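You operate a simulated robot arm through the tools that you are given. There is no shell and no other tool.

Carry out the task below with a simulated robot arm. There is one attempt and no reset: what you move stays moved.

## Task
Put the ring press's tube in the white rack, push the tray in, dial to white, lamp off.

The check looks at the end state, three seconds after you hand in, the way a careful person would. Anything else that was tipped, shoved, dropped, spilled or broken makes it a failure.

## Robot
A 6-joint arm with a two-finger gripper, fixed in place. Base frame: the origin is at the foot of the arm, x ahead of it, y to its left, z up; the work surface is at about z = 760. Readings come in mm, degrees, newtons and seconds.
Its first joint turns from -166.0 to 166.0 degrees. Payload 3.43 kg.
The TCP is the grasp point between the finger pads, 20 mm short of the fingertips. In the tool frame z runs along the fingers and y along their closing line. Largest opening 190 mm; the body of the gripper starts 248 mm behind the TCP.
Orientation is that of the tool frame in the base frame, as a unit quaternion [w, x, y, z]. With the fingers straight down and closing along the base's y, the tool's x points along the base's -x, its y along +y and its z along -z.

## Interface
- The arm moves only by the tool move_arm. Its arguments are lists of equal length, an entry for each row: "delta_pos": the shift along the tool's x, y, z in units of 200 mm (1.0 is 200 mm), a list of three; "angular": the turn, a rotation vector about the tool's x, y, z in units of 180 degrees (1.0 is 180 degrees), a list of three; "hand": the finger opening in mm, from 0 to 190. In form: {"delta_pos": [[tx, ty, tz], ...], "angular": [[wx, wy, wz], ...], "hand": [hand, ...]}. A call has 1 to 20 rows; each row is the pose to reach, as a shift and turn from the pose commanded when the call began, along the tool's axes at that moment. A call with a number of a shift or a turn outside -1 to 1 is refused whole. Rows are played at 5 a second. More than 50 mm and 8.6 degrees between two rows, or a gripper value outside its range, and nothing of the call is played. A pose out of reach is approached as far as the arm can. The call stops where the force on the tool passes 40 N (or 10 N more than at its start, if that is more) or the arm is blocked; 0.2 s more then pass. Each finger travels about 153 mm/s and halts on what it meets, pressing with about 30 N; the grip force reading is that of the motor and also rises with nothing between the fingers. The clock runs only during rows and for 0.2 s after the last one: add rows that repeat a pose to give the fingers time. It gives the time, the measured TCP pose, the force on the tool (base axes), the opening and the grip force at its end, in the units of the frame above (readings bear some noise), with the torque about the TCP (base axes, N m) and any sound that the robot's microphone picked up, and new pictures: "show" is both (left out), scene, wrist or none.
- Cameras (640 x 400 px; columns grow to the right, rows downward): "scene" is fixed at [50.6, 648.7, 1368]; the picture's right is [-0.58, -0.82, 0.00], its down [-0.31, 0.22, -0.93] and it looks along [0.76, -0.53, -0.38] (base axes); focal length 362 px, centre (320, 200). "wrist" rides on the gripper at [70, -8, -288] in the tool frame; the picture's right is [0.12, 0.99, 0.00], its down [-0.96, 0.12, -0.25] and it looks along [-0.24, 0.03, 0.97] (tool axes); focal length 261 px, centre (320, 200).
- raise_lower(by): slides the trunk up (or, below 0, down) by that many mm; the arm rides with it, the base frame stays. It gives what a move gives, with no picture.
- pixel_to_xyz(camera, pixels): for up to 12 pixels [column, row] of the newest picture of that camera ("zoom" is the newest enlarged one), the place [x, y, z] in the base frame of the surface seen there, good to about 3 mm. The clock stands still meanwhile.
- close_up(camera, box): a new picture of the part [left, top, right, bottom] of that camera's present view, enlarged. The clock stands still meanwhile.
- sign_off(): hands the job in; it is judged then, once.

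Unless the task says otherwise, let go and move clear before handing in.

The tools are called by a JSON object that holds its "name" and its "arguments". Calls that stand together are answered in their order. move_arm: Moves the arm, as the interface text tells. Its arguments: {"type":"object","properties":{"delta_pos":{"type":"array"},"angular":{"type":"array"},"hand":{"type":"array"},"show":{"type":"string","enum":["both","scene","wrist","none"]}},"required":["delta_pos","angular","hand"]} The other tools are called the same way: raise_lower (by) slides the trunk up or down; pixel_to_xyz (camera, pixels) gives the place of the surface under pixels of a picture; close_up (camera, box) takes an enlarged picture of a part of a camera's view; sign_off () hands the job in.

At the start:

```text
time_s: 0.0
ee_pos: [689.0, 111.0, 1123.4]
orientation: [0.0, 0.0, 1.0, 0.0]
wrist_force: [0.1, -0.1, 0.2]
torque: [0.0, 0.0, 0.0]
opening: 190.2
gripper_force: 0.1
trunk travel left (down, up): [-275.0, 165.0]
```

scene: 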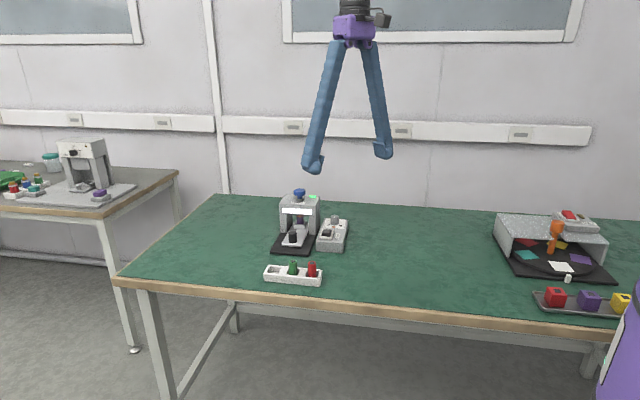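
wrist: 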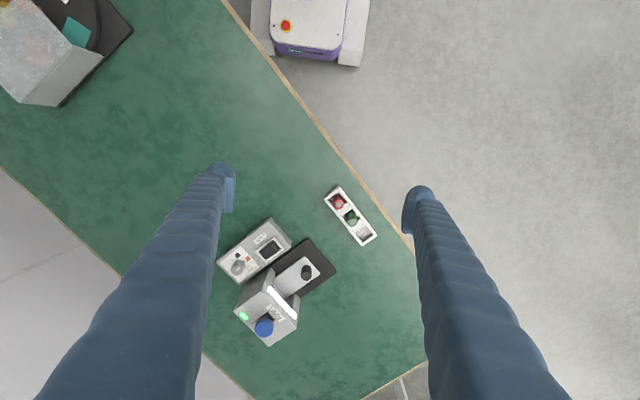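

The pictures show a press with a green lamp near scene (300,215), a control box near (332,235) and a white rack near (293,275). On the right is another device with a turntable and a tray of cubes. I'll enlarge these areas before I move anything.

{"name": "close_up", "arguments": {"camera": "scene", "box": [250, 180, 370, 290]}}

{"name": "close_up", "arguments": {"camera": "wrist", "box": [200, 170, 400, 360]}}

{"name": "close_up", "arguments": {"camera": "scene", "box": [480, 190, 640, 330]}}

{"name": "close_up", "arguments": {"camera": "scene", "box": [0, 120, 180, 230]}}

```text
3.64 times, centred on (310, 235) of scene
```

zoom: 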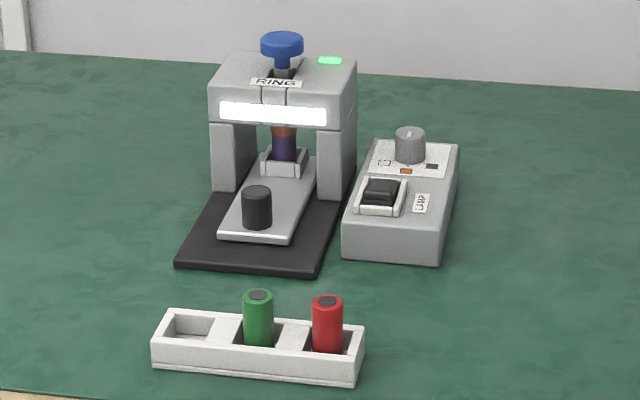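

```text
2.11 times, centred on (300, 265) of wrist
```

zoom: 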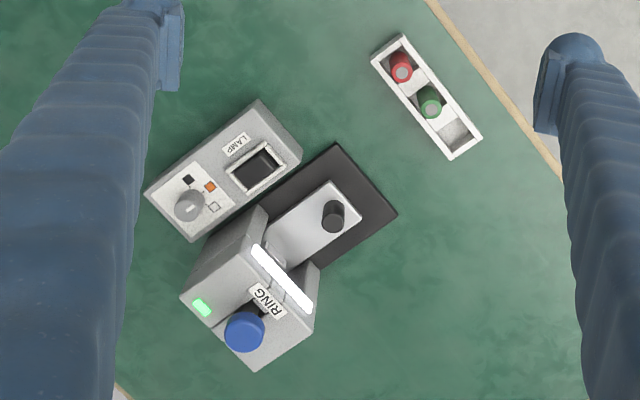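

```text
2.86 times, centred on (560, 260) of scene
```

zoom: 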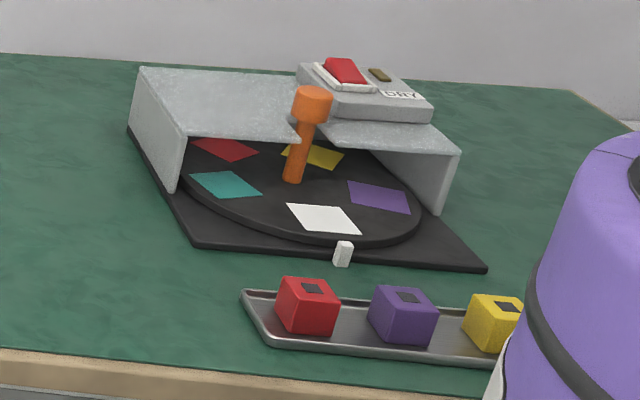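

```text
3.56 times, centred on (90, 175) of scene
```

zoom: 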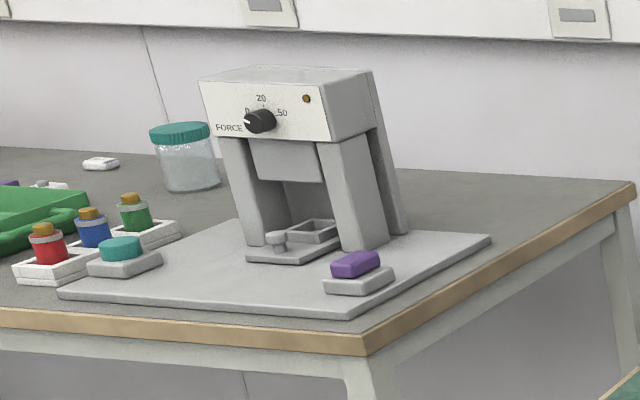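

The ring press holds a purple tube with an orange ring in a tray that slides on a black handle. Beside it is a box with a LAMP rocker and a dial with white, orange and black marks. I'll zoom in further and measure positions.

{"name": "close_up", "arguments": {"camera": "wrist", "box": [215, 210, 300, 290]}}

{"name": "close_up", "arguments": {"camera": "scene", "box": [310, 205, 360, 255]}}

{"name": "close_up", "arguments": {"camera": "scene", "box": [270, 185, 325, 255]}}

{"name": "pixel_to_xyz", "arguments": {"camera": "wrist", "pixels": [[307, 273], [264, 328], [239, 267], [269, 248], [339, 202], [352, 217], [363, 234], [303, 261], [320, 270], [336, 270], [304, 240], [340, 250]]}}

```text
5.00 times, centred on (258, 250) of wrist
```

zoom: 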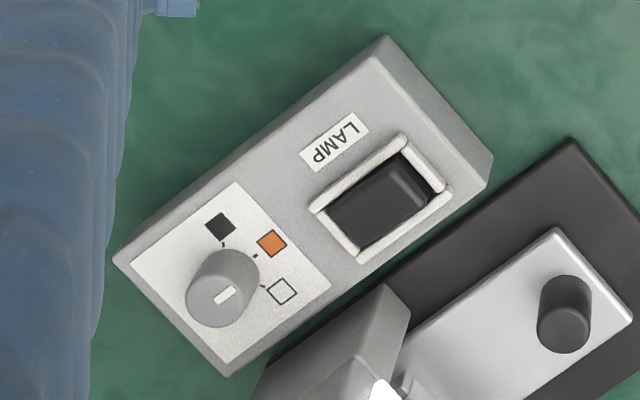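

```text
8.00 times, centred on (335, 230) of scene
```

zoom: 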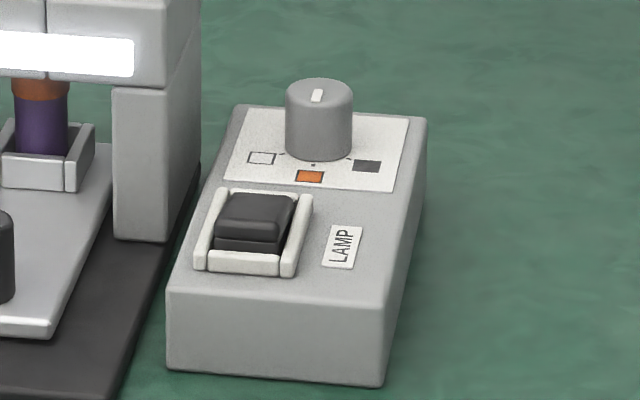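

```text
5.71 times, centred on (298, 220) of scene
```

zoom: 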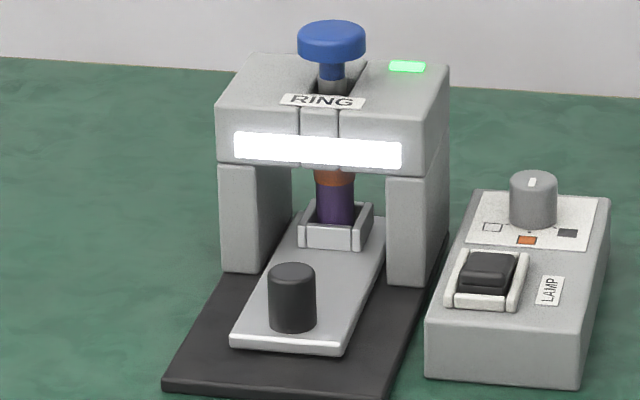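

```text
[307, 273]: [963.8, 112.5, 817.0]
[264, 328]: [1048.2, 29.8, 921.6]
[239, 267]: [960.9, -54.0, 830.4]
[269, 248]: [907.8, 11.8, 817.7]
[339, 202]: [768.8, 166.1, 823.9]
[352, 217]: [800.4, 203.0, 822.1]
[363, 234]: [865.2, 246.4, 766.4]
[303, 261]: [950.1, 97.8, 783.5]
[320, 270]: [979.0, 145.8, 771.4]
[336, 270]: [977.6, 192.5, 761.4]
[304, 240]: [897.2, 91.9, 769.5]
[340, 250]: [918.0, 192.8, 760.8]
```

Handle top is about (964,112,817), the knob is at (1048,30,922), and the empty rack slot is near (865,246). I'll yaw 45° so the wrist camera faces the press front for a better look.

{"name": "move_arm", "arguments": {"delta_pos": [[-0.1, 0.04, 0.0], [-0.2, 0.08, 0.0], [-0.3, 0.12, 0.0], [-0.4, 0.16, 0.0], [-0.5, 0.2, 0.0], [-0.6, 0.24, 0.0]], "angular": [[0, 0, 0.042], [0, 0, 0.084], [0, 0, 0.126], [0, 0, 0.168], [0, 0, 0.21], [0, 0, 0.25]], "hand": [190, 190, 190, 190, 190, 190], "show": "wrist"}}

```text
time_s: 1.4
ee_pos: [809.6, 159.6, 1123.2]
orientation: [-0.001, 0.383, 0.924, -0.001]
wrist_force: [-0.6, -0.1, 0.7]
torque: [-0.04, 0.06, -0.02]
opening: 190.3
gripper_force: 0.0
trunk travel left (down, up): [-275.0, 165.0]
```

wrist: 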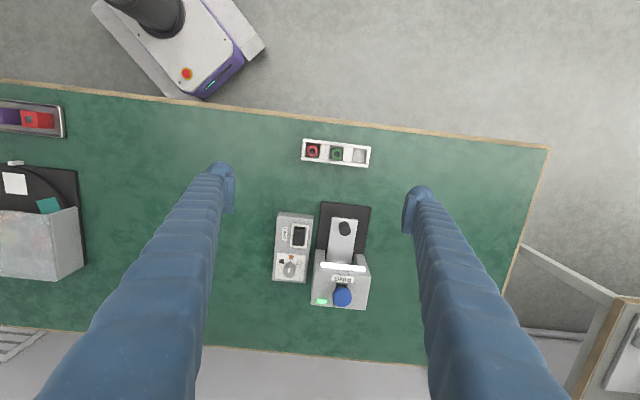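

The tray axis now runs vertically in the picture, with the handle at (344,228). I'll tilt about 30° and come closer for an oblique view of the press opening.

{"name": "move_arm", "arguments": {"delta_pos": [[-0.073, 0.074, 0.127], [-0.146, 0.148, 0.254], [-0.219, 0.222, 0.381], [-0.292, 0.296, 0.508], [-0.365, 0.37, 0.635]], "angular": [[0, -0.0333, 0], [0, -0.0667, 0], [0, -0.1, 0], [0, -0.1333, 0], [0, -0.1667, 0]], "hand": [190, 190, 190, 190, 190], "show": "wrist"}}

```text
time_s: 2.6
ee_pos: [914.7, 161.2, 997.3]
orientation: [0.239, 0.37, 0.892, -0.099]
wrist_force: [0.0, 0.7, 0.3]
torque: [-0.05, 0.06, -0.03]
opening: 189.9
gripper_force: 0.0
trunk travel left (down, up): [-275.0, 165.0]
```

wrist: 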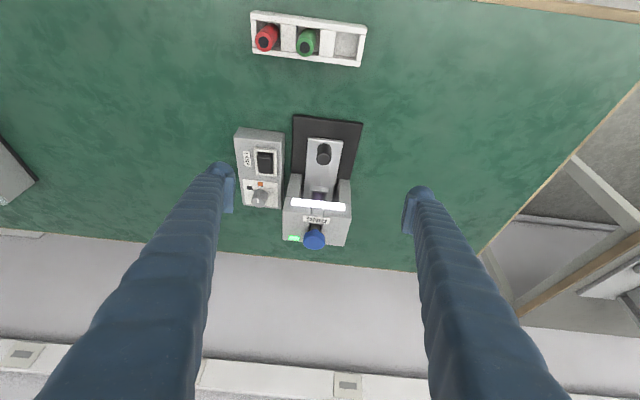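

The press is now at (318,205) in an oblique view from the front side. I'll zoom in and measure.

{"name": "close_up", "arguments": {"camera": "wrist", "box": [225, 105, 375, 260]}}

{"name": "pixel_to_xyz", "arguments": {"camera": "wrist", "pixels": [[323, 152], [308, 141], [342, 142], [320, 197], [293, 115], [363, 123], [314, 236], [320, 184], [302, 205], [292, 180], [350, 185], [325, 176]]}}

{"name": "pixel_to_xyz", "arguments": {"camera": "wrist", "pixels": [[266, 33], [307, 38], [345, 44], [336, 33], [357, 36], [334, 53], [356, 57], [250, 11], [366, 25], [361, 67], [253, 50], [260, 196]]}}

```text
2.58 times, centred on (300, 182) of wrist
```

zoom: 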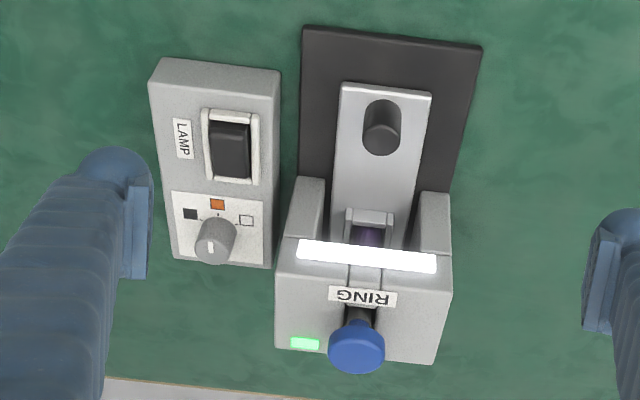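

```text
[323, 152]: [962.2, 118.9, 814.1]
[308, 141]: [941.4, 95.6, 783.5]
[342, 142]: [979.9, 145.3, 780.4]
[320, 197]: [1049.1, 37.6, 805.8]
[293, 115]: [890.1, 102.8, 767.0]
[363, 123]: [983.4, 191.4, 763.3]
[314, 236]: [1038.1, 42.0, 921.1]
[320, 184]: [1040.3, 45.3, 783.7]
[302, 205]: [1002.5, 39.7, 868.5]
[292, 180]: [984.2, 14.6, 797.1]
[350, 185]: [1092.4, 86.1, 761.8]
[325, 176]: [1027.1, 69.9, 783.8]
```

```text
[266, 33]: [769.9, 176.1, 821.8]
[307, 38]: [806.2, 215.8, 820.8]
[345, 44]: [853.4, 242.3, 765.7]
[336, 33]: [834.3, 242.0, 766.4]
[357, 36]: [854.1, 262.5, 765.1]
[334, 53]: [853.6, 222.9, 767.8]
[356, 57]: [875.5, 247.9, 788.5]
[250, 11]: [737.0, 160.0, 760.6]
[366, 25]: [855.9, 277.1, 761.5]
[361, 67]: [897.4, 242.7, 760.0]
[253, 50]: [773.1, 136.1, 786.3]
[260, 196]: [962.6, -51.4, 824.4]
```

The close-ups are rendered sharply, so I'll zoom tightly on the press head and tube region. I need to know whether the ram holds the tube down.

{"name": "close_up", "arguments": {"camera": "scene", "box": [284, 186, 318, 230]}}

{"name": "close_up", "arguments": {"camera": "wrist", "box": [285, 170, 355, 250]}}

{"name": "close_up", "arguments": {"camera": "wrist", "box": [230, 120, 290, 215]}}

{"name": "close_up", "arguments": {"camera": "wrist", "box": [240, 0, 380, 80]}}

```text
9.09 times, centred on (301, 208) of scene
```

zoom: 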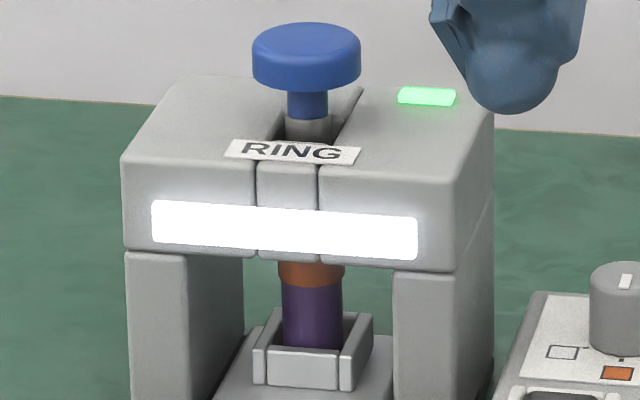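

```text
5.00 times, centred on (320, 210) of wrist
```

zoom: 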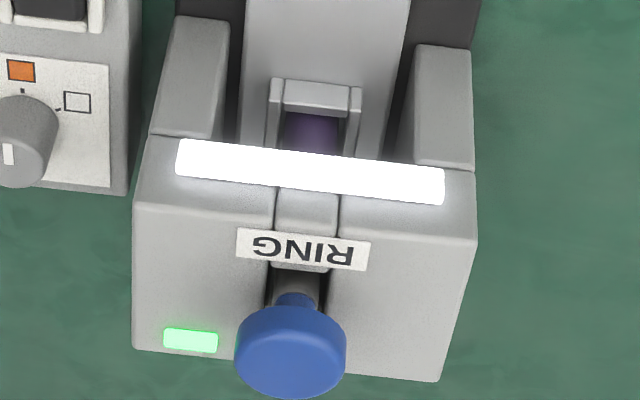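

```text
4.21 times, centred on (260, 168) of wrist
```

zoom: 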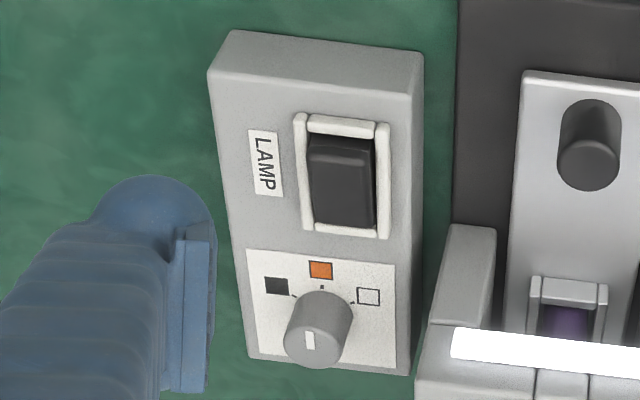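

```text
4.57 times, centred on (310, 40) of wrist
```

zoom: 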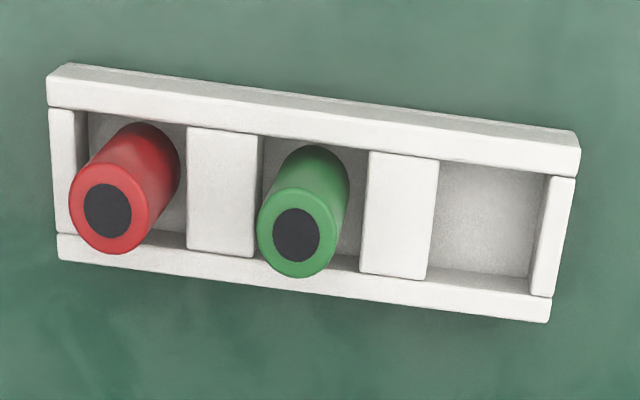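

The tube stands in a nest under the head, and the rocker and dial are clear. I'll measure heights of the head, ring and knob, and the rack slot, on enlarged pictures.

{"name": "pixel_to_xyz", "arguments": {"camera": "zoom", "pixels": [[437, 160], [545, 175], [430, 275], [528, 290], [487, 225], [107, 208], [296, 234], [400, 210], [553, 235], [555, 150], [222, 190], [540, 310]]}}

{"name": "close_up", "arguments": {"camera": "scene", "box": [284, 186, 318, 230]}}

{"name": "pixel_to_xyz", "arguments": {"camera": "zoom", "pixels": [[311, 273], [311, 300], [311, 335], [303, 370], [288, 258], [190, 252], [305, 30], [305, 75], [307, 105], [308, 130], [200, 120], [400, 130]]}}

```text
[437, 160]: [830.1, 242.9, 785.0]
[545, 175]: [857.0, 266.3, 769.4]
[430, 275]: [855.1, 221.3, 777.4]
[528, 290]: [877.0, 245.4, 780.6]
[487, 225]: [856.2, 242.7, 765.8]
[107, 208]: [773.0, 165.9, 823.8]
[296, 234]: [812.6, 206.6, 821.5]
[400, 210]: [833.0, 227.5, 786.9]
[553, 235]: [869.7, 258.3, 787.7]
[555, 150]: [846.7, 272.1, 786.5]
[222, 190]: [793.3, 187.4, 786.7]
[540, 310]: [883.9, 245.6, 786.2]
```

```text
9.09 times, centred on (301, 208) of scene
```

zoom: 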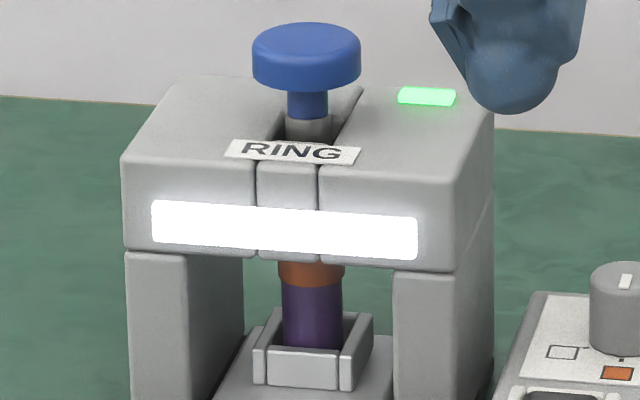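

```text
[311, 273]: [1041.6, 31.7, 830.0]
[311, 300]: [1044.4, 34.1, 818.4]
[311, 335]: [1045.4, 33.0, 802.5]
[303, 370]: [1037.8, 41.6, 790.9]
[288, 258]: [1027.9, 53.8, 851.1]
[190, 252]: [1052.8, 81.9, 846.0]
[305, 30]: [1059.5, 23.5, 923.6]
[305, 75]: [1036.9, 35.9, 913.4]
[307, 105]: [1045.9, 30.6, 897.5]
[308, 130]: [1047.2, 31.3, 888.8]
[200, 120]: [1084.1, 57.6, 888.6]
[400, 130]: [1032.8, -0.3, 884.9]
```

The head bottom is at z≈848 and the tube's orange ring shows at z≈830. I still can't see whether the ram touches it, so I'll tilt the wrist lower to look under the head before I pull the tray.

{"name": "move_arm", "arguments": {"delta_pos": [[0.1085, 0.003, 0.084], [0.217, 0.006, 0.168], [0.3255, 0.009, 0.252], [0.434, 0.012, 0.336], [0.5425, 0.0145, 0.42]], "angular": [[0, -0.0333, 0], [0, -0.0667, 0], [0, -0.1, 0], [0, -0.1333, 0], [0, -0.1667, 0]], "hand": [190, 190, 190, 190, 190], "show": "both"}}

```text
time_s: 3.8
ee_pos: [877.7, 198.1, 870.0]
orientation: [0.463, 0.332, 0.8, -0.191]
wrist_force: [0.0, 0.2, 0.0]
torque: [0.03, 0.04, -0.05]
opening: 190.0
gripper_force: 0.0
trunk travel left (down, up): [-275.0, 165.0]
```

scene: 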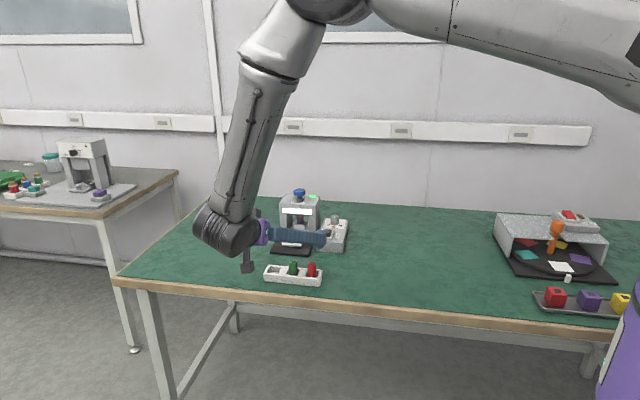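
wrist: 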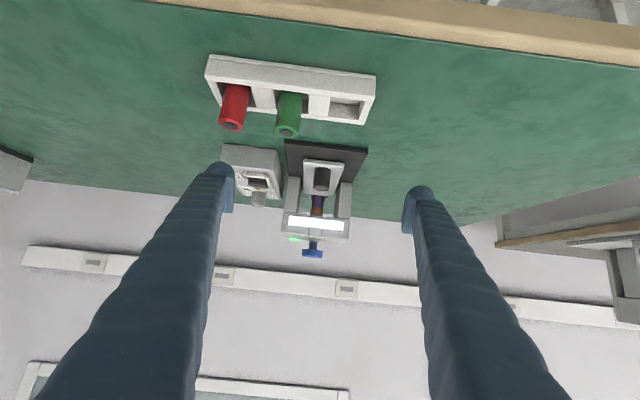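

Now the tube, ring and head can be seen nearly level, at about (318,205). I'll zoom there.

{"name": "close_up", "arguments": {"camera": "wrist", "box": [295, 180, 343, 235]}}

{"name": "close_up", "arguments": {"camera": "wrist", "box": [215, 135, 375, 265]}}

{"name": "close_up", "arguments": {"camera": "wrist", "box": [225, 140, 285, 210]}}

```text
7.27 times, centred on (319, 208) of wrist
```

zoom: 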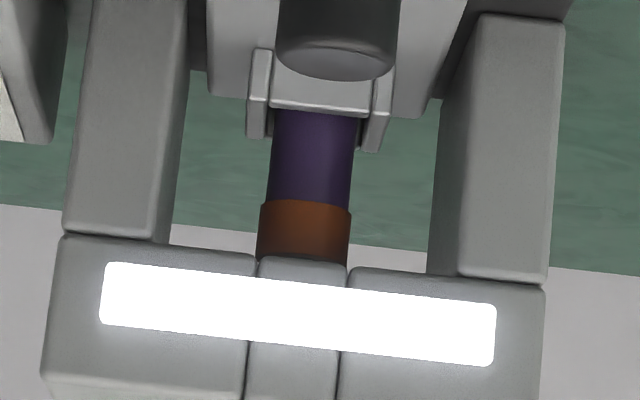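

```text
3.08 times, centred on (295, 200) of wrist
```

zoom: 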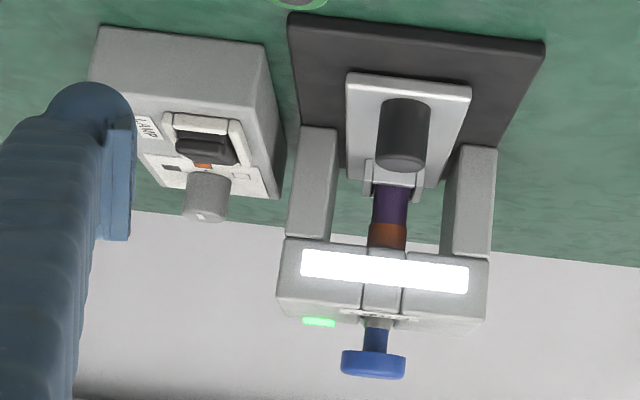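

```text
5.71 times, centred on (255, 175) of wrist
```

zoom: 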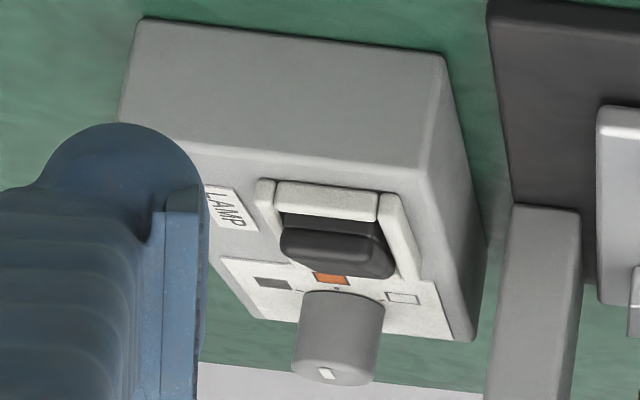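

The ring sits wider on the tube and reaches at least to the head's lower edge in this view. I'll zoom further and measure heights along the tube just under the head.

{"name": "close_up", "arguments": {"camera": "wrist", "box": [308, 200, 328, 220]}}

{"name": "pixel_to_xyz", "arguments": {"camera": "zoom", "pixels": [[300, 100], [300, 140], [300, 180], [300, 220], [300, 260], [300, 280], [300, 300], [300, 320], [200, 260], [200, 180], [370, 180], [370, 260]]}}

```text
16.00 times, centred on (318, 210) of wrist
```

zoom: 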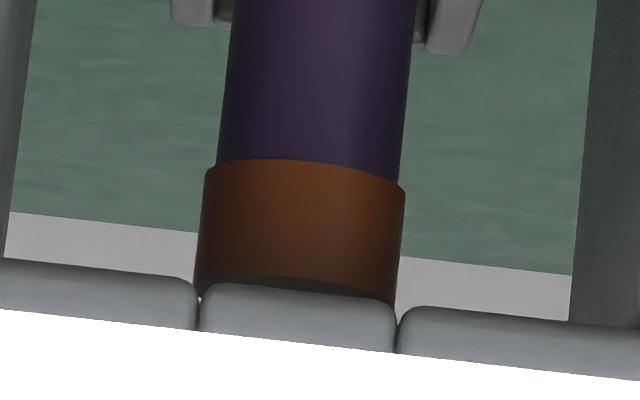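

```text
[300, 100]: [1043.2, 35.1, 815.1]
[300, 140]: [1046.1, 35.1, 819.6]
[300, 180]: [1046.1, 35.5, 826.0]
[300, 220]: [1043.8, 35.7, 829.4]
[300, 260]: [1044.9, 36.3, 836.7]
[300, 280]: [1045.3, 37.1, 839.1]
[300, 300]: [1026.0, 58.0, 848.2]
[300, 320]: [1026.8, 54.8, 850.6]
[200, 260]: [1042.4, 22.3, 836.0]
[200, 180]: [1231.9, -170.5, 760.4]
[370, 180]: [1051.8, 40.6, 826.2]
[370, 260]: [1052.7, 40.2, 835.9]
```

There is a dark band at z≈839 above the ring: either the tube's top face with a gap above it, or the ram. I'll level the tool so the camera sits at z≈840 and look straight through, keeping the fingers high above the rack.

{"name": "move_arm", "arguments": {"delta_pos": [[-0.055, 0, -0.02], [-0.09, 0, -0.04], [-0.12, 0, -0.06], [-0.15, 0, -0.08], [-0.173, 0, -0.1]], "angular": [[0, -0.0333, 0], [0, -0.0667, 0], [0, -0.1, 0], [0, -0.1333, 0], [0, -0.1667, 0]], "hand": [190, 190, 190, 190, 190], "show": "both"}}

```text
time_s: 5.0
ee_pos: [878.1, 197.3, 909.4]
orientation: [0.654, 0.27, 0.653, -0.271]
wrist_force: [-0.4, -0.5, -1.1]
torque: [0.0, 0.05, -0.02]
opening: 190.1
gripper_force: 0.0
trunk travel left (down, up): [-275.0, 165.0]
```

scene: 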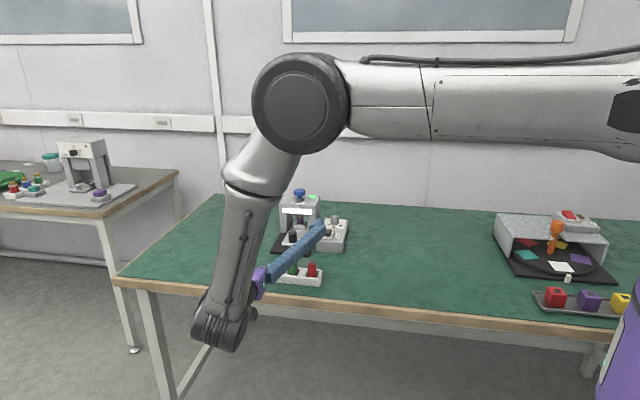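
wrist: 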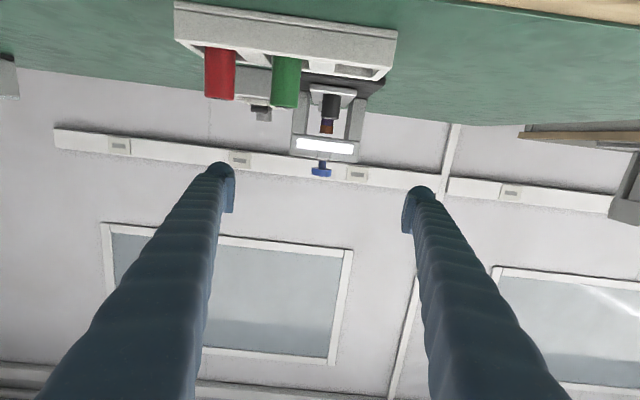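

{"name": "close_up", "arguments": {"camera": "wrist", "box": [310, 110, 346, 145]}}

{"name": "close_up", "arguments": {"camera": "wrist", "box": [230, 60, 390, 180]}}

```text
11.43 times, centred on (328, 128) of wrist
```

zoom: 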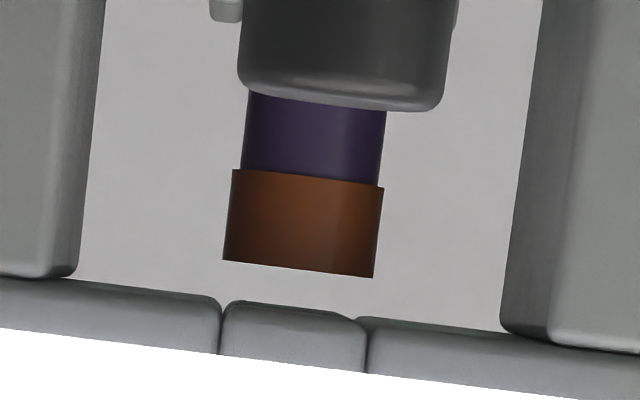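

```text
3.33 times, centred on (310, 120) of wrist
```

zoom: 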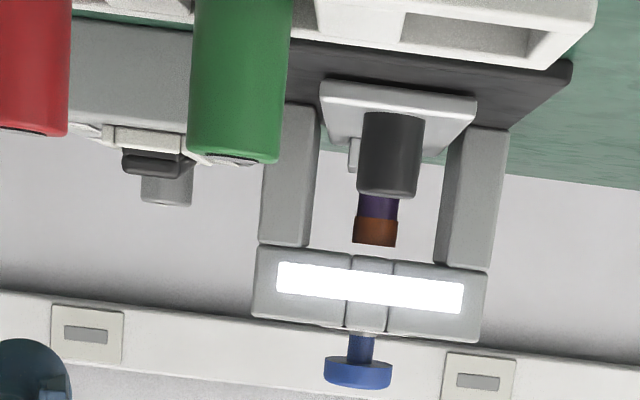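

There's a clear gap between the tube's top (zoom row 268, z≈840) and the head, so the ram is up and the tray can be pulled straight out. I'll bring the tool back to vertical, high above the table.

{"name": "move_arm", "arguments": {"delta_pos": [[-0.08, 0, -0.01], [-0.16, 0, -0.02], [-0.24, 0, -0.03], [-0.32, 0, -0.04], [-0.4, 0, -0.05], [-0.48, 0, -0.06], [-0.56, 0, -0.07], [-0.64, 0, -0.08], [-0.72, 0, -0.09], [-0.8, 0, -0.1], [-0.88, 0, -0.11], [-0.95, 0, -0.12]], "angular": [[0, 0.04167, 0], [0, 0.08333, 0], [0, 0.125, 0], [0, 0.16667, 0], [0, 0.20833, 0], [0, 0.25, 0], [0, 0.29167, 0], [0, 0.33333, 0], [0, 0.375, 0], [0, 0.41667, 0], [0, 0.45833, 0], [0, 0.5, 0]], "hand": [190, 190, 190, 190, 190, 190, 190, 190, 190, 190, 190, 190], "show": "both"}}

```text
time_s: 7.6
ee_pos: [861.0, 215.2, 1097.0]
orientation: [-0.003, 0.382, 0.924, -0.001]
wrist_force: [0.7, -0.5, -0.7]
torque: [0.07, 0.1, 0.02]
opening: 189.9
gripper_force: 0.0
trunk travel left (down, up): [-275.0, 165.0]
```

scene: 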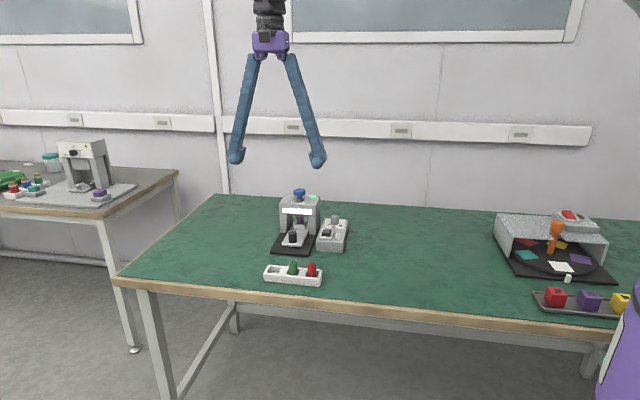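
wrist: 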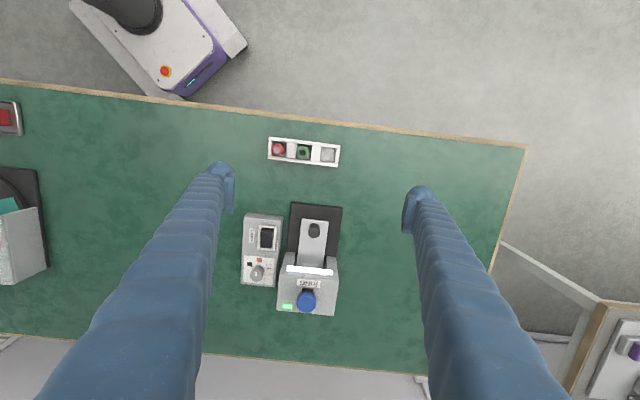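

The tool is vertical again at z=1097 and everything is still in place. I'll lower the trunk 120 mm to gain horizontal reach, since the handle and tube are 970–1000 mm away.

{"name": "raise_lower", "arguments": {"by": -120}}

{"name": "close_up", "arguments": {"camera": "wrist", "box": [220, 120, 380, 320]}}

{"name": "pixel_to_xyz", "arguments": {"camera": "zoom", "pixels": [[320, 200]]}}

```text
time_s: 9.1
ee_pos: [859.3, 215.7, 981.1]
orientation: [0.0, 0.382, 0.924, -0.001]
wrist_force: [0.1, 0.7, -0.5]
torque: [0.02, -0.01, -0.01]
opening: 190.1
gripper_force: 0.0
trunk travel left (down, up): [-155.0, 285.0]
```

```text
2.00 times, centred on (300, 220) of wrist
```

zoom: 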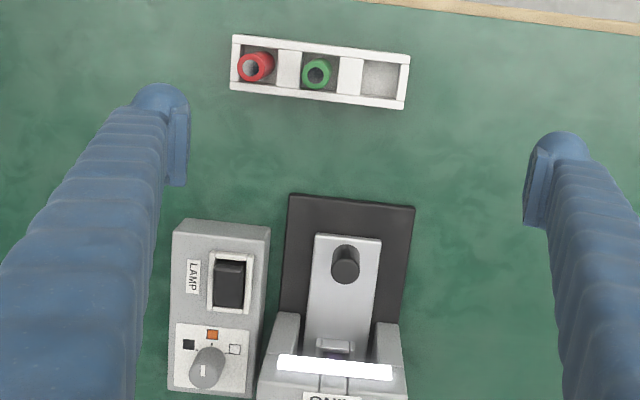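

```text
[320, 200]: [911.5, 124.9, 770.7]
```

I'll refine the handle, rocker, dial and slot positions on this closer picture.

{"name": "pixel_to_xyz", "arguments": {"camera": "zoom", "pixels": [[346, 271], [346, 247], [346, 283], [314, 236], [380, 241], [229, 263], [228, 298], [207, 372], [235, 349], [212, 335], [189, 344], [380, 79]]}}

{"name": "close_up", "arguments": {"camera": "wrist", "box": [295, 230, 320, 270]}}

{"name": "pixel_to_xyz", "arguments": {"camera": "zoom", "pixels": [[320, 200], [320, 230], [320, 170]]}}

```text
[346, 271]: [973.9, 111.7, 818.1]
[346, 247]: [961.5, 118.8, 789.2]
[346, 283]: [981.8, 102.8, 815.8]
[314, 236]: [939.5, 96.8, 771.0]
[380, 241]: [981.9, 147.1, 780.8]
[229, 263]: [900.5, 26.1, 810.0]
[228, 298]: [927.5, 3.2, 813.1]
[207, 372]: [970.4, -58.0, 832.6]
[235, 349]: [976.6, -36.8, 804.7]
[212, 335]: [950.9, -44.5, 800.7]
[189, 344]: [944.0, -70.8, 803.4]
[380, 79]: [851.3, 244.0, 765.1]
```

```text
10.00 times, centred on (308, 250) of wrist
```

zoom: 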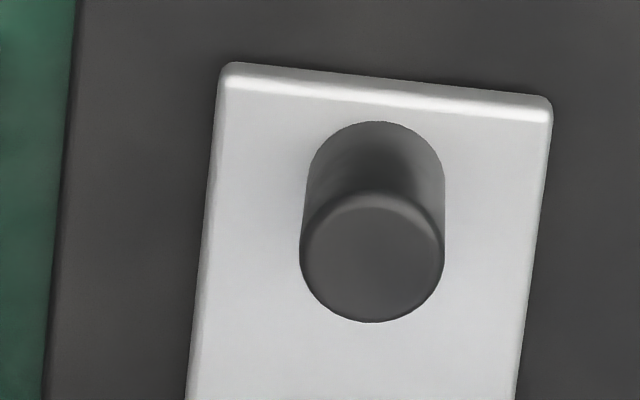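

```text
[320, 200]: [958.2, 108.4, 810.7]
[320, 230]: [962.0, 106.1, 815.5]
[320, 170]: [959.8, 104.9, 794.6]
```

{"name": "pixel_to_xyz", "arguments": {"camera": "zoom", "pixels": [[372, 258], [372, 205], [372, 318], [303, 255], [440, 255], [372, 125], [372, 258]]}}

{"name": "close_up", "arguments": {"camera": "wrist", "box": [262, 270, 290, 320]}}

{"name": "pixel_to_xyz", "arguments": {"camera": "zoom", "pixels": [[320, 200], [280, 220], [350, 240]]}}

```text
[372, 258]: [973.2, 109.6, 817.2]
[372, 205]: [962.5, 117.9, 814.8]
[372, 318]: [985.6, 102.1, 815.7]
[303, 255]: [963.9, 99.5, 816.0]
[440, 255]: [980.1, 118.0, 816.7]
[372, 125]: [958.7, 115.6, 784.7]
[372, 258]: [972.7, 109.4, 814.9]
```

```text
8.00 times, centred on (276, 295) of wrist
```

zoom: 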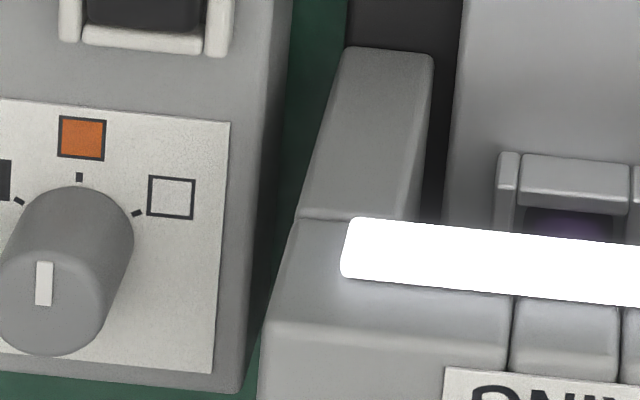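

```text
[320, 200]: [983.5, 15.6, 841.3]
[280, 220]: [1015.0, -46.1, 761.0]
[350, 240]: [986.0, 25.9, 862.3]
```

The handle's top centre is (973,110,816), about 26 mm in diameter. I'll move above it with the fingers at 70 mm, closing across the tray.

{"name": "move_arm", "arguments": {"delta_pos": [[-0.155, 0.005, 0.1], [-0.31, 0.011, 0.2], [-0.465, 0.016, 0.3], [-0.62, 0.022, 0.4], [-0.776, 0.027, 0.5], [-0.776, 0.027, 0.5]], "angular": [[0, 0, 0], [0, 0, 0], [0, 0, 0], [0, 0, 0], [0, 0, 0], [0, 0, 0]], "hand": [170, 140, 110, 90, 70, 70], "show": "both"}}

```text
time_s: 10.5
ee_pos: [972.3, 109.6, 880.0]
orientation: [0.0, 0.383, 0.924, -0.001]
wrist_force: [0.4, -0.7, -0.9]
torque: [0.1, 0.04, -0.01]
opening: 69.7
gripper_force: 0.0
trunk travel left (down, up): [-155.0, 285.0]
```

scene: 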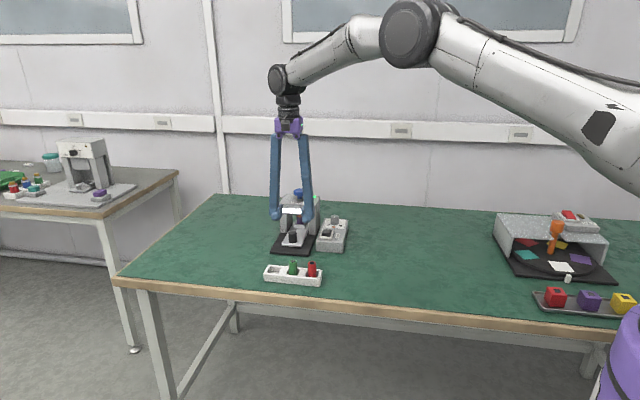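
wrist: 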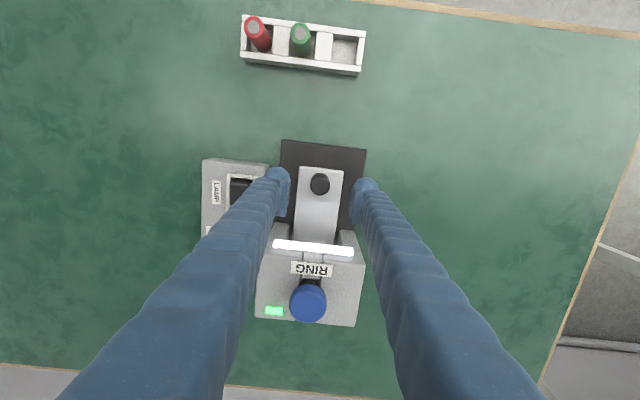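

The fingers straddle the handle at (319,184). I'll descend 72 mm to z≈808 and close gently.

{"name": "move_arm", "arguments": {"delta_pos": [[0, 0, 0.12], [0, 0, 0.24], [0, 0, 0.36], [0, 0, 0.36]], "angular": [[0, 0, 0], [0, 0, 0], [0, 0, 0], [0, 0, 0]], "hand": [70, 70, 70, 70], "show": "both"}}

```text
time_s: 11.5
ee_pos: [972.5, 109.8, 807.9]
orientation: [0.001, 0.382, 0.924, 0.0]
wrist_force: [0.5, 0.2, 0.5]
torque: [-0.02, 0.05, -0.02]
opening: 70.0
gripper_force: 0.1
trunk travel left (down, up): [-155.0, 285.0]
```

scene: 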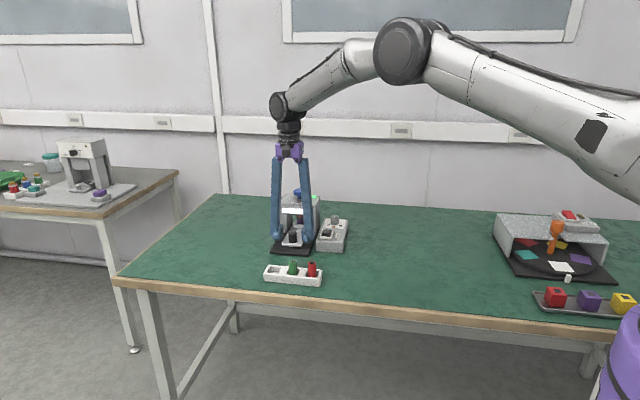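
wrist: 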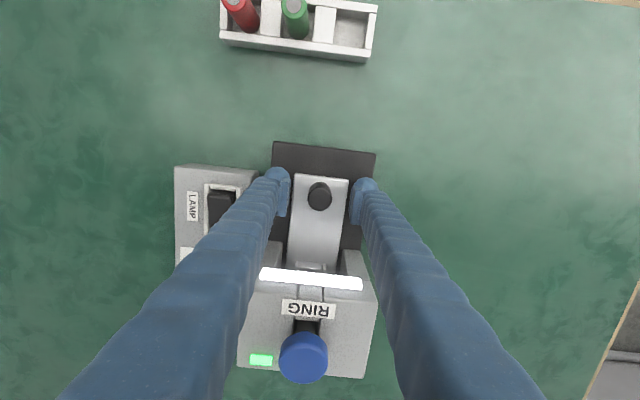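

The handle is centred between the pads. I'll close on it.

{"name": "move_arm", "arguments": {"delta_pos": [[0, 0, 0], [0, 0, 0], [0, 0, 0]], "angular": [[0, 0, 0], [0, 0, 0], [0, 0, 0]], "hand": [45, 22, 22], "show": "wrist"}}

```text
time_s: 12.3
ee_pos: [972.9, 109.8, 808.1]
orientation: [0.0, 0.383, 0.924, 0.001]
wrist_force: [-1.5, -0.3, 1.7]
torque: [-0.02, -0.04, -0.03]
opening: 27.0
gripper_force: 45.4
trunk travel left (down, up): [-155.0, 285.0]
```

wrist: 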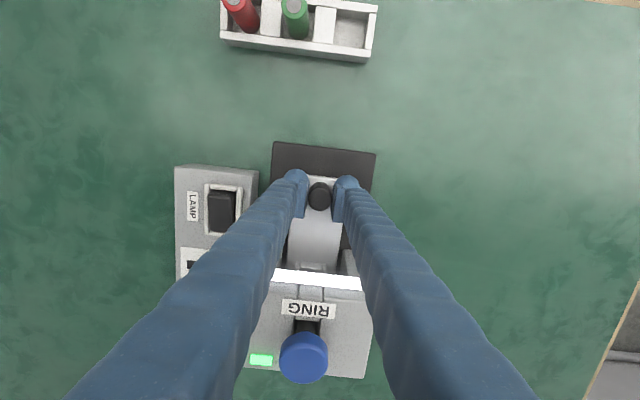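

The handle is gripped (opening 27). I'll pull the tray slowly out along the tool's +x, 60 mm first, watching the force.

{"name": "move_arm", "arguments": {"delta_pos": [[0.03, 0, 0], [0.07, 0, 0], [0.11, 0, 0], [0.15, 0, 0], [0.19, 0, 0], [0.23, 0, 0], [0.27, 0, 0], [0.3, 0, 0], [0.3, 0, 0]], "angular": [[0, 0, 0], [0, 0, 0], [0, 0, 0], [0, 0, 0], [0, 0, 0], [0, 0, 0], [0, 0, 0], [0, 0, 0], [0, 0, 0]], "hand": [22, 22, 22, 22, 22, 22, 22, 22, 22], "show": "both"}}

{"name": "close_up", "arguments": {"camera": "wrist", "box": [220, 130, 400, 300]}}

```text
time_s: 14.3
ee_pos: [929.4, 151.1, 808.7]
orientation: [0.0, 0.382, 0.924, -0.001]
wrist_force: [-8.1, -6.8, 11.6]
torque: [-0.14, 0.04, 0.03]
opening: 26.6
gripper_force: 44.7
trunk travel left (down, up): [-155.0, 285.0]
```

scene: 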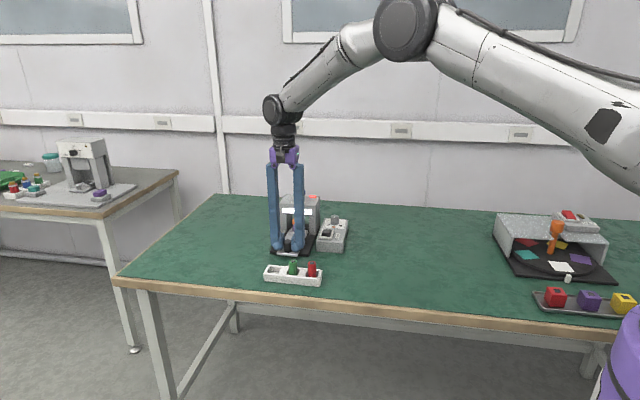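
wrist: 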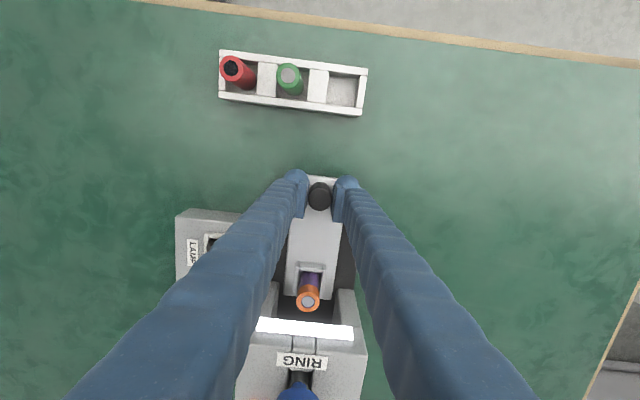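

```text
2.35 times, centred on (310, 215) of wrist
```

zoom: 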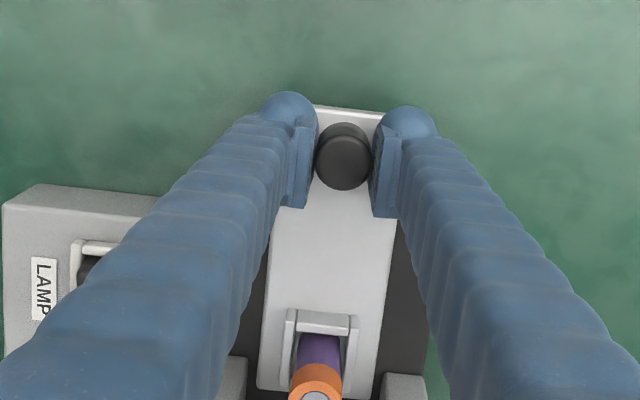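

The tray came out 60 mm easily and the tube is upright in its nest at (308,300). The fingers need more clearance from the head, so I'll pull another 25 mm gently.

{"name": "move_arm", "arguments": {"delta_pos": [[0.02, 0, 0], [0.045, 0, 0], [0.07, 0, 0], [0.1, 0, 0], [0.125, 0, 0], [0.125, 0, 0]], "angular": [[0, 0, 0], [0, 0, 0], [0, 0, 0], [0, 0, 0], [0, 0, 0], [0, 0, 0]], "hand": [22, 22, 22, 22, 22, 22], "show": "both"}}

{"name": "close_up", "arguments": {"camera": "wrist", "box": [220, 150, 400, 320]}}

```text
time_s: 15.7
ee_pos: [911.4, 168.7, 807.3]
orientation: [0.0, 0.383, 0.924, 0.0]
wrist_force: [-8.4, -9.0, 11.7]
torque: [-0.02, 0.14, -0.03]
opening: 26.6
gripper_force: 45.5
trunk travel left (down, up): [-155.0, 285.0]
```

scene: 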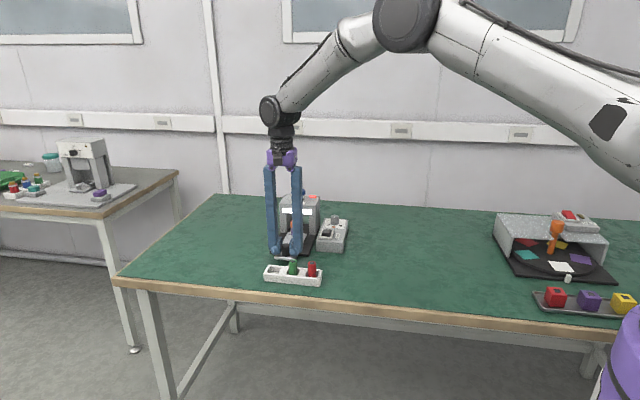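
wrist: 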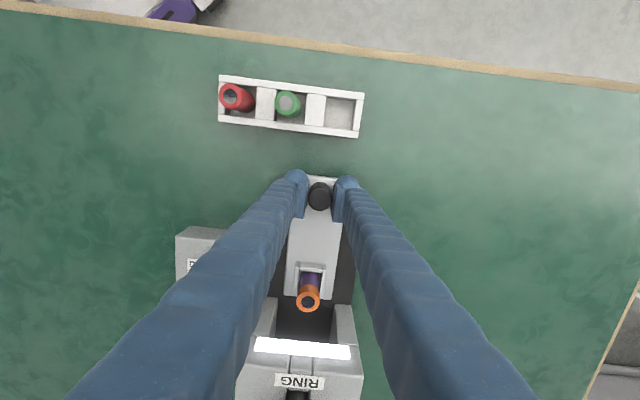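

```text
2.35 times, centred on (310, 235) of wrist
```

zoom: 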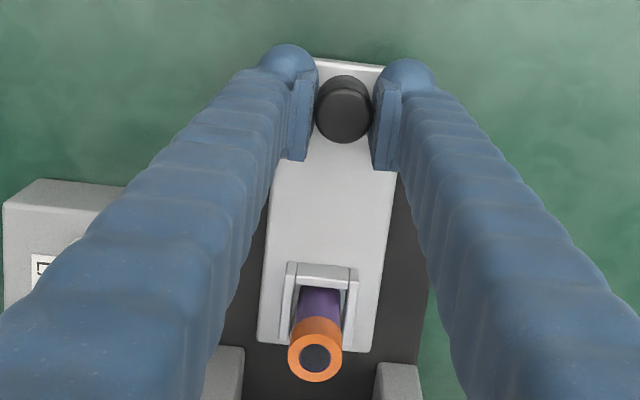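

The tray is now 85 mm out, and the tube (orange top at zoom (315,358)) is clear of the head. I'll release the handle and rise straight up.

{"name": "move_arm", "arguments": {"delta_pos": [[0, 0, 0], [0, 0, 0], [0, 0, -0.15], [0, 0, -0.35], [0, 0, -0.55], [0, 0, -0.55]], "angular": [[0, 0, 0], [0, 0, 0], [0, 0, 0], [0, 0, 0], [0, 0, 0], [0, 0, 0]], "hand": [50, 70, 70, 70, 70, 70], "show": "both"}}

{"name": "close_up", "arguments": {"camera": "wrist", "box": [220, 150, 400, 300]}}

```text
time_s: 17.1
ee_pos: [912.5, 170.4, 916.5]
orientation: [0.0, 0.382, 0.924, -0.001]
wrist_force: [-1.2, 0.4, 0.4]
torque: [0.02, -0.03, -0.01]
opening: 69.8
gripper_force: 0.1
trunk travel left (down, up): [-155.0, 285.0]
```

scene: 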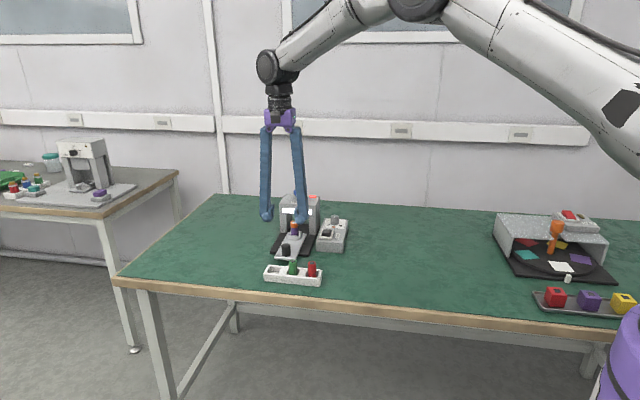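
wrist: 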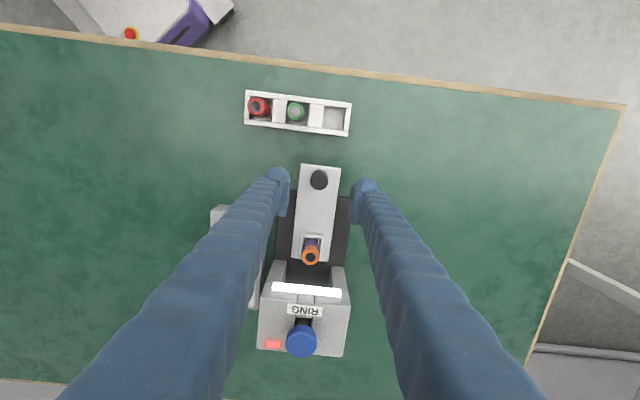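

```text
2.67 times, centred on (310, 225) of wrist
```

zoom: 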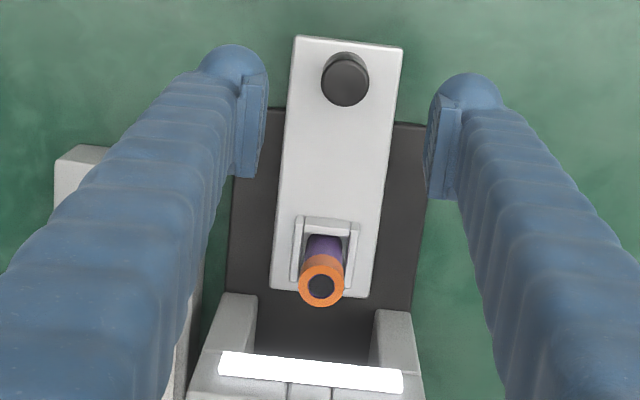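

Tray stayed put, and the LED turned red. I'll measure the tube top, nest walls and handle now.

{"name": "close_up", "arguments": {"camera": "wrist", "box": [290, 225, 335, 270]}}

{"name": "pixel_to_xyz", "arguments": {"camera": "zoom", "pixels": [[320, 200]]}}

```text
8.89 times, centred on (312, 248) of wrist
```

zoom: 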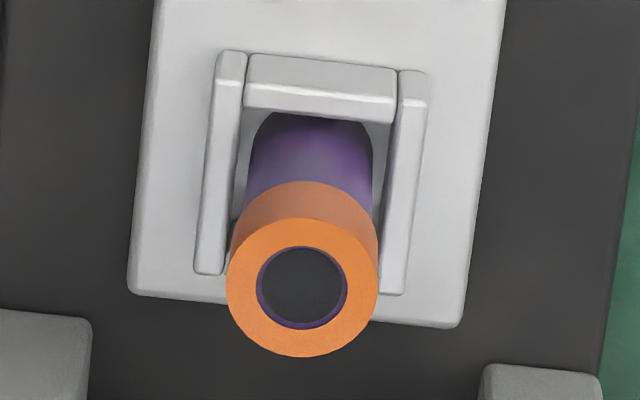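

```text
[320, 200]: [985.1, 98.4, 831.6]
```

{"name": "pixel_to_xyz", "arguments": {"camera": "zoom", "pixels": [[302, 232], [302, 345], [240, 285], [365, 288], [320, 80], [232, 90], [415, 110], [210, 255], [395, 275], [305, 150], [180, 200], [302, 288]]}}

```text
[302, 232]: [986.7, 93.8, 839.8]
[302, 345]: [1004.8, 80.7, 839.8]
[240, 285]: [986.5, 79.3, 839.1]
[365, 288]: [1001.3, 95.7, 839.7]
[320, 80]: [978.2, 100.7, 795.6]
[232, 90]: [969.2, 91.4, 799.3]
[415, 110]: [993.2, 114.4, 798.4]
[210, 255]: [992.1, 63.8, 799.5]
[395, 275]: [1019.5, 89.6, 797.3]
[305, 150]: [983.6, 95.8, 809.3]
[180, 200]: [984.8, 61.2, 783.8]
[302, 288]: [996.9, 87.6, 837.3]
```

The tube top centre is (995.5, 87.5, 839.5) and the nest walls top out at z≈799, so gripping at z≈830 leaves clearance here and over the rack walls. I'll move above the tube.

{"name": "move_arm", "arguments": {"delta_pos": [[-0.2, 0, 0], [-0.4, 0, 0], [-0.587, 0, 0], [-0.587, 0, 0]], "angular": [[0, 0, 0], [0, 0, 0], [0, 0, 0], [0, 0, 0]], "hand": [70, 70, 70, 70], "show": "both"}}

{"name": "close_up", "arguments": {"camera": "wrist", "box": [250, 130, 390, 240]}}

```text
time_s: 18.1
ee_pos: [996.1, 84.9, 916.3]
orientation: [0.0, 0.383, 0.924, 0.0]
wrist_force: [0.2, 0.1, -0.3]
torque: [0.1, 0.06, -0.02]
opening: 69.7
gripper_force: 0.0
trunk travel left (down, up): [-155.0, 285.0]
```

scene: 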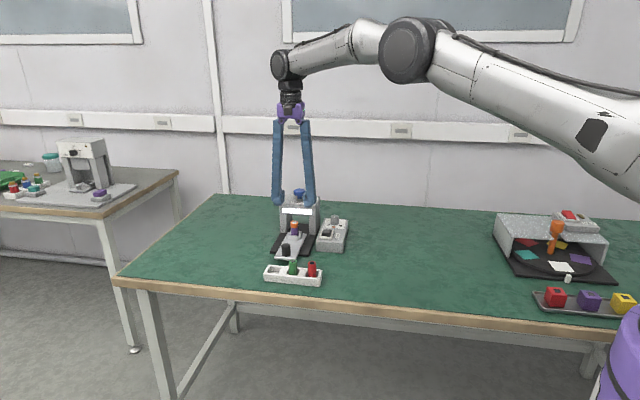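
wrist: 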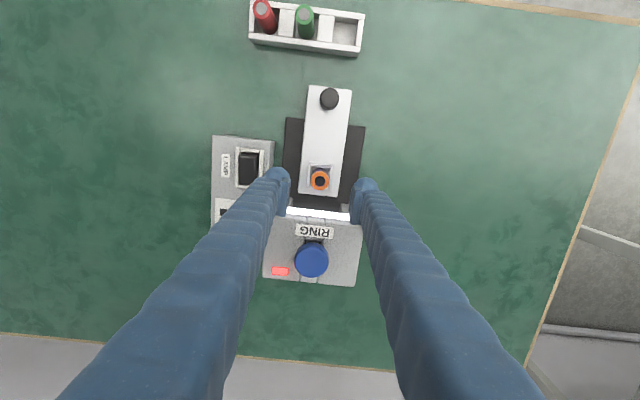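

```text
3.64 times, centred on (320, 185) of wrist
```

zoom: 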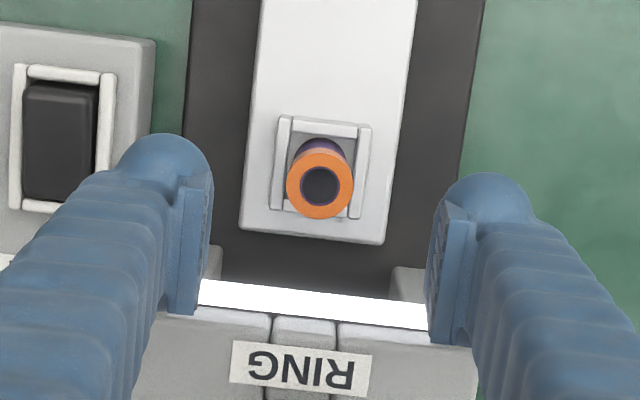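

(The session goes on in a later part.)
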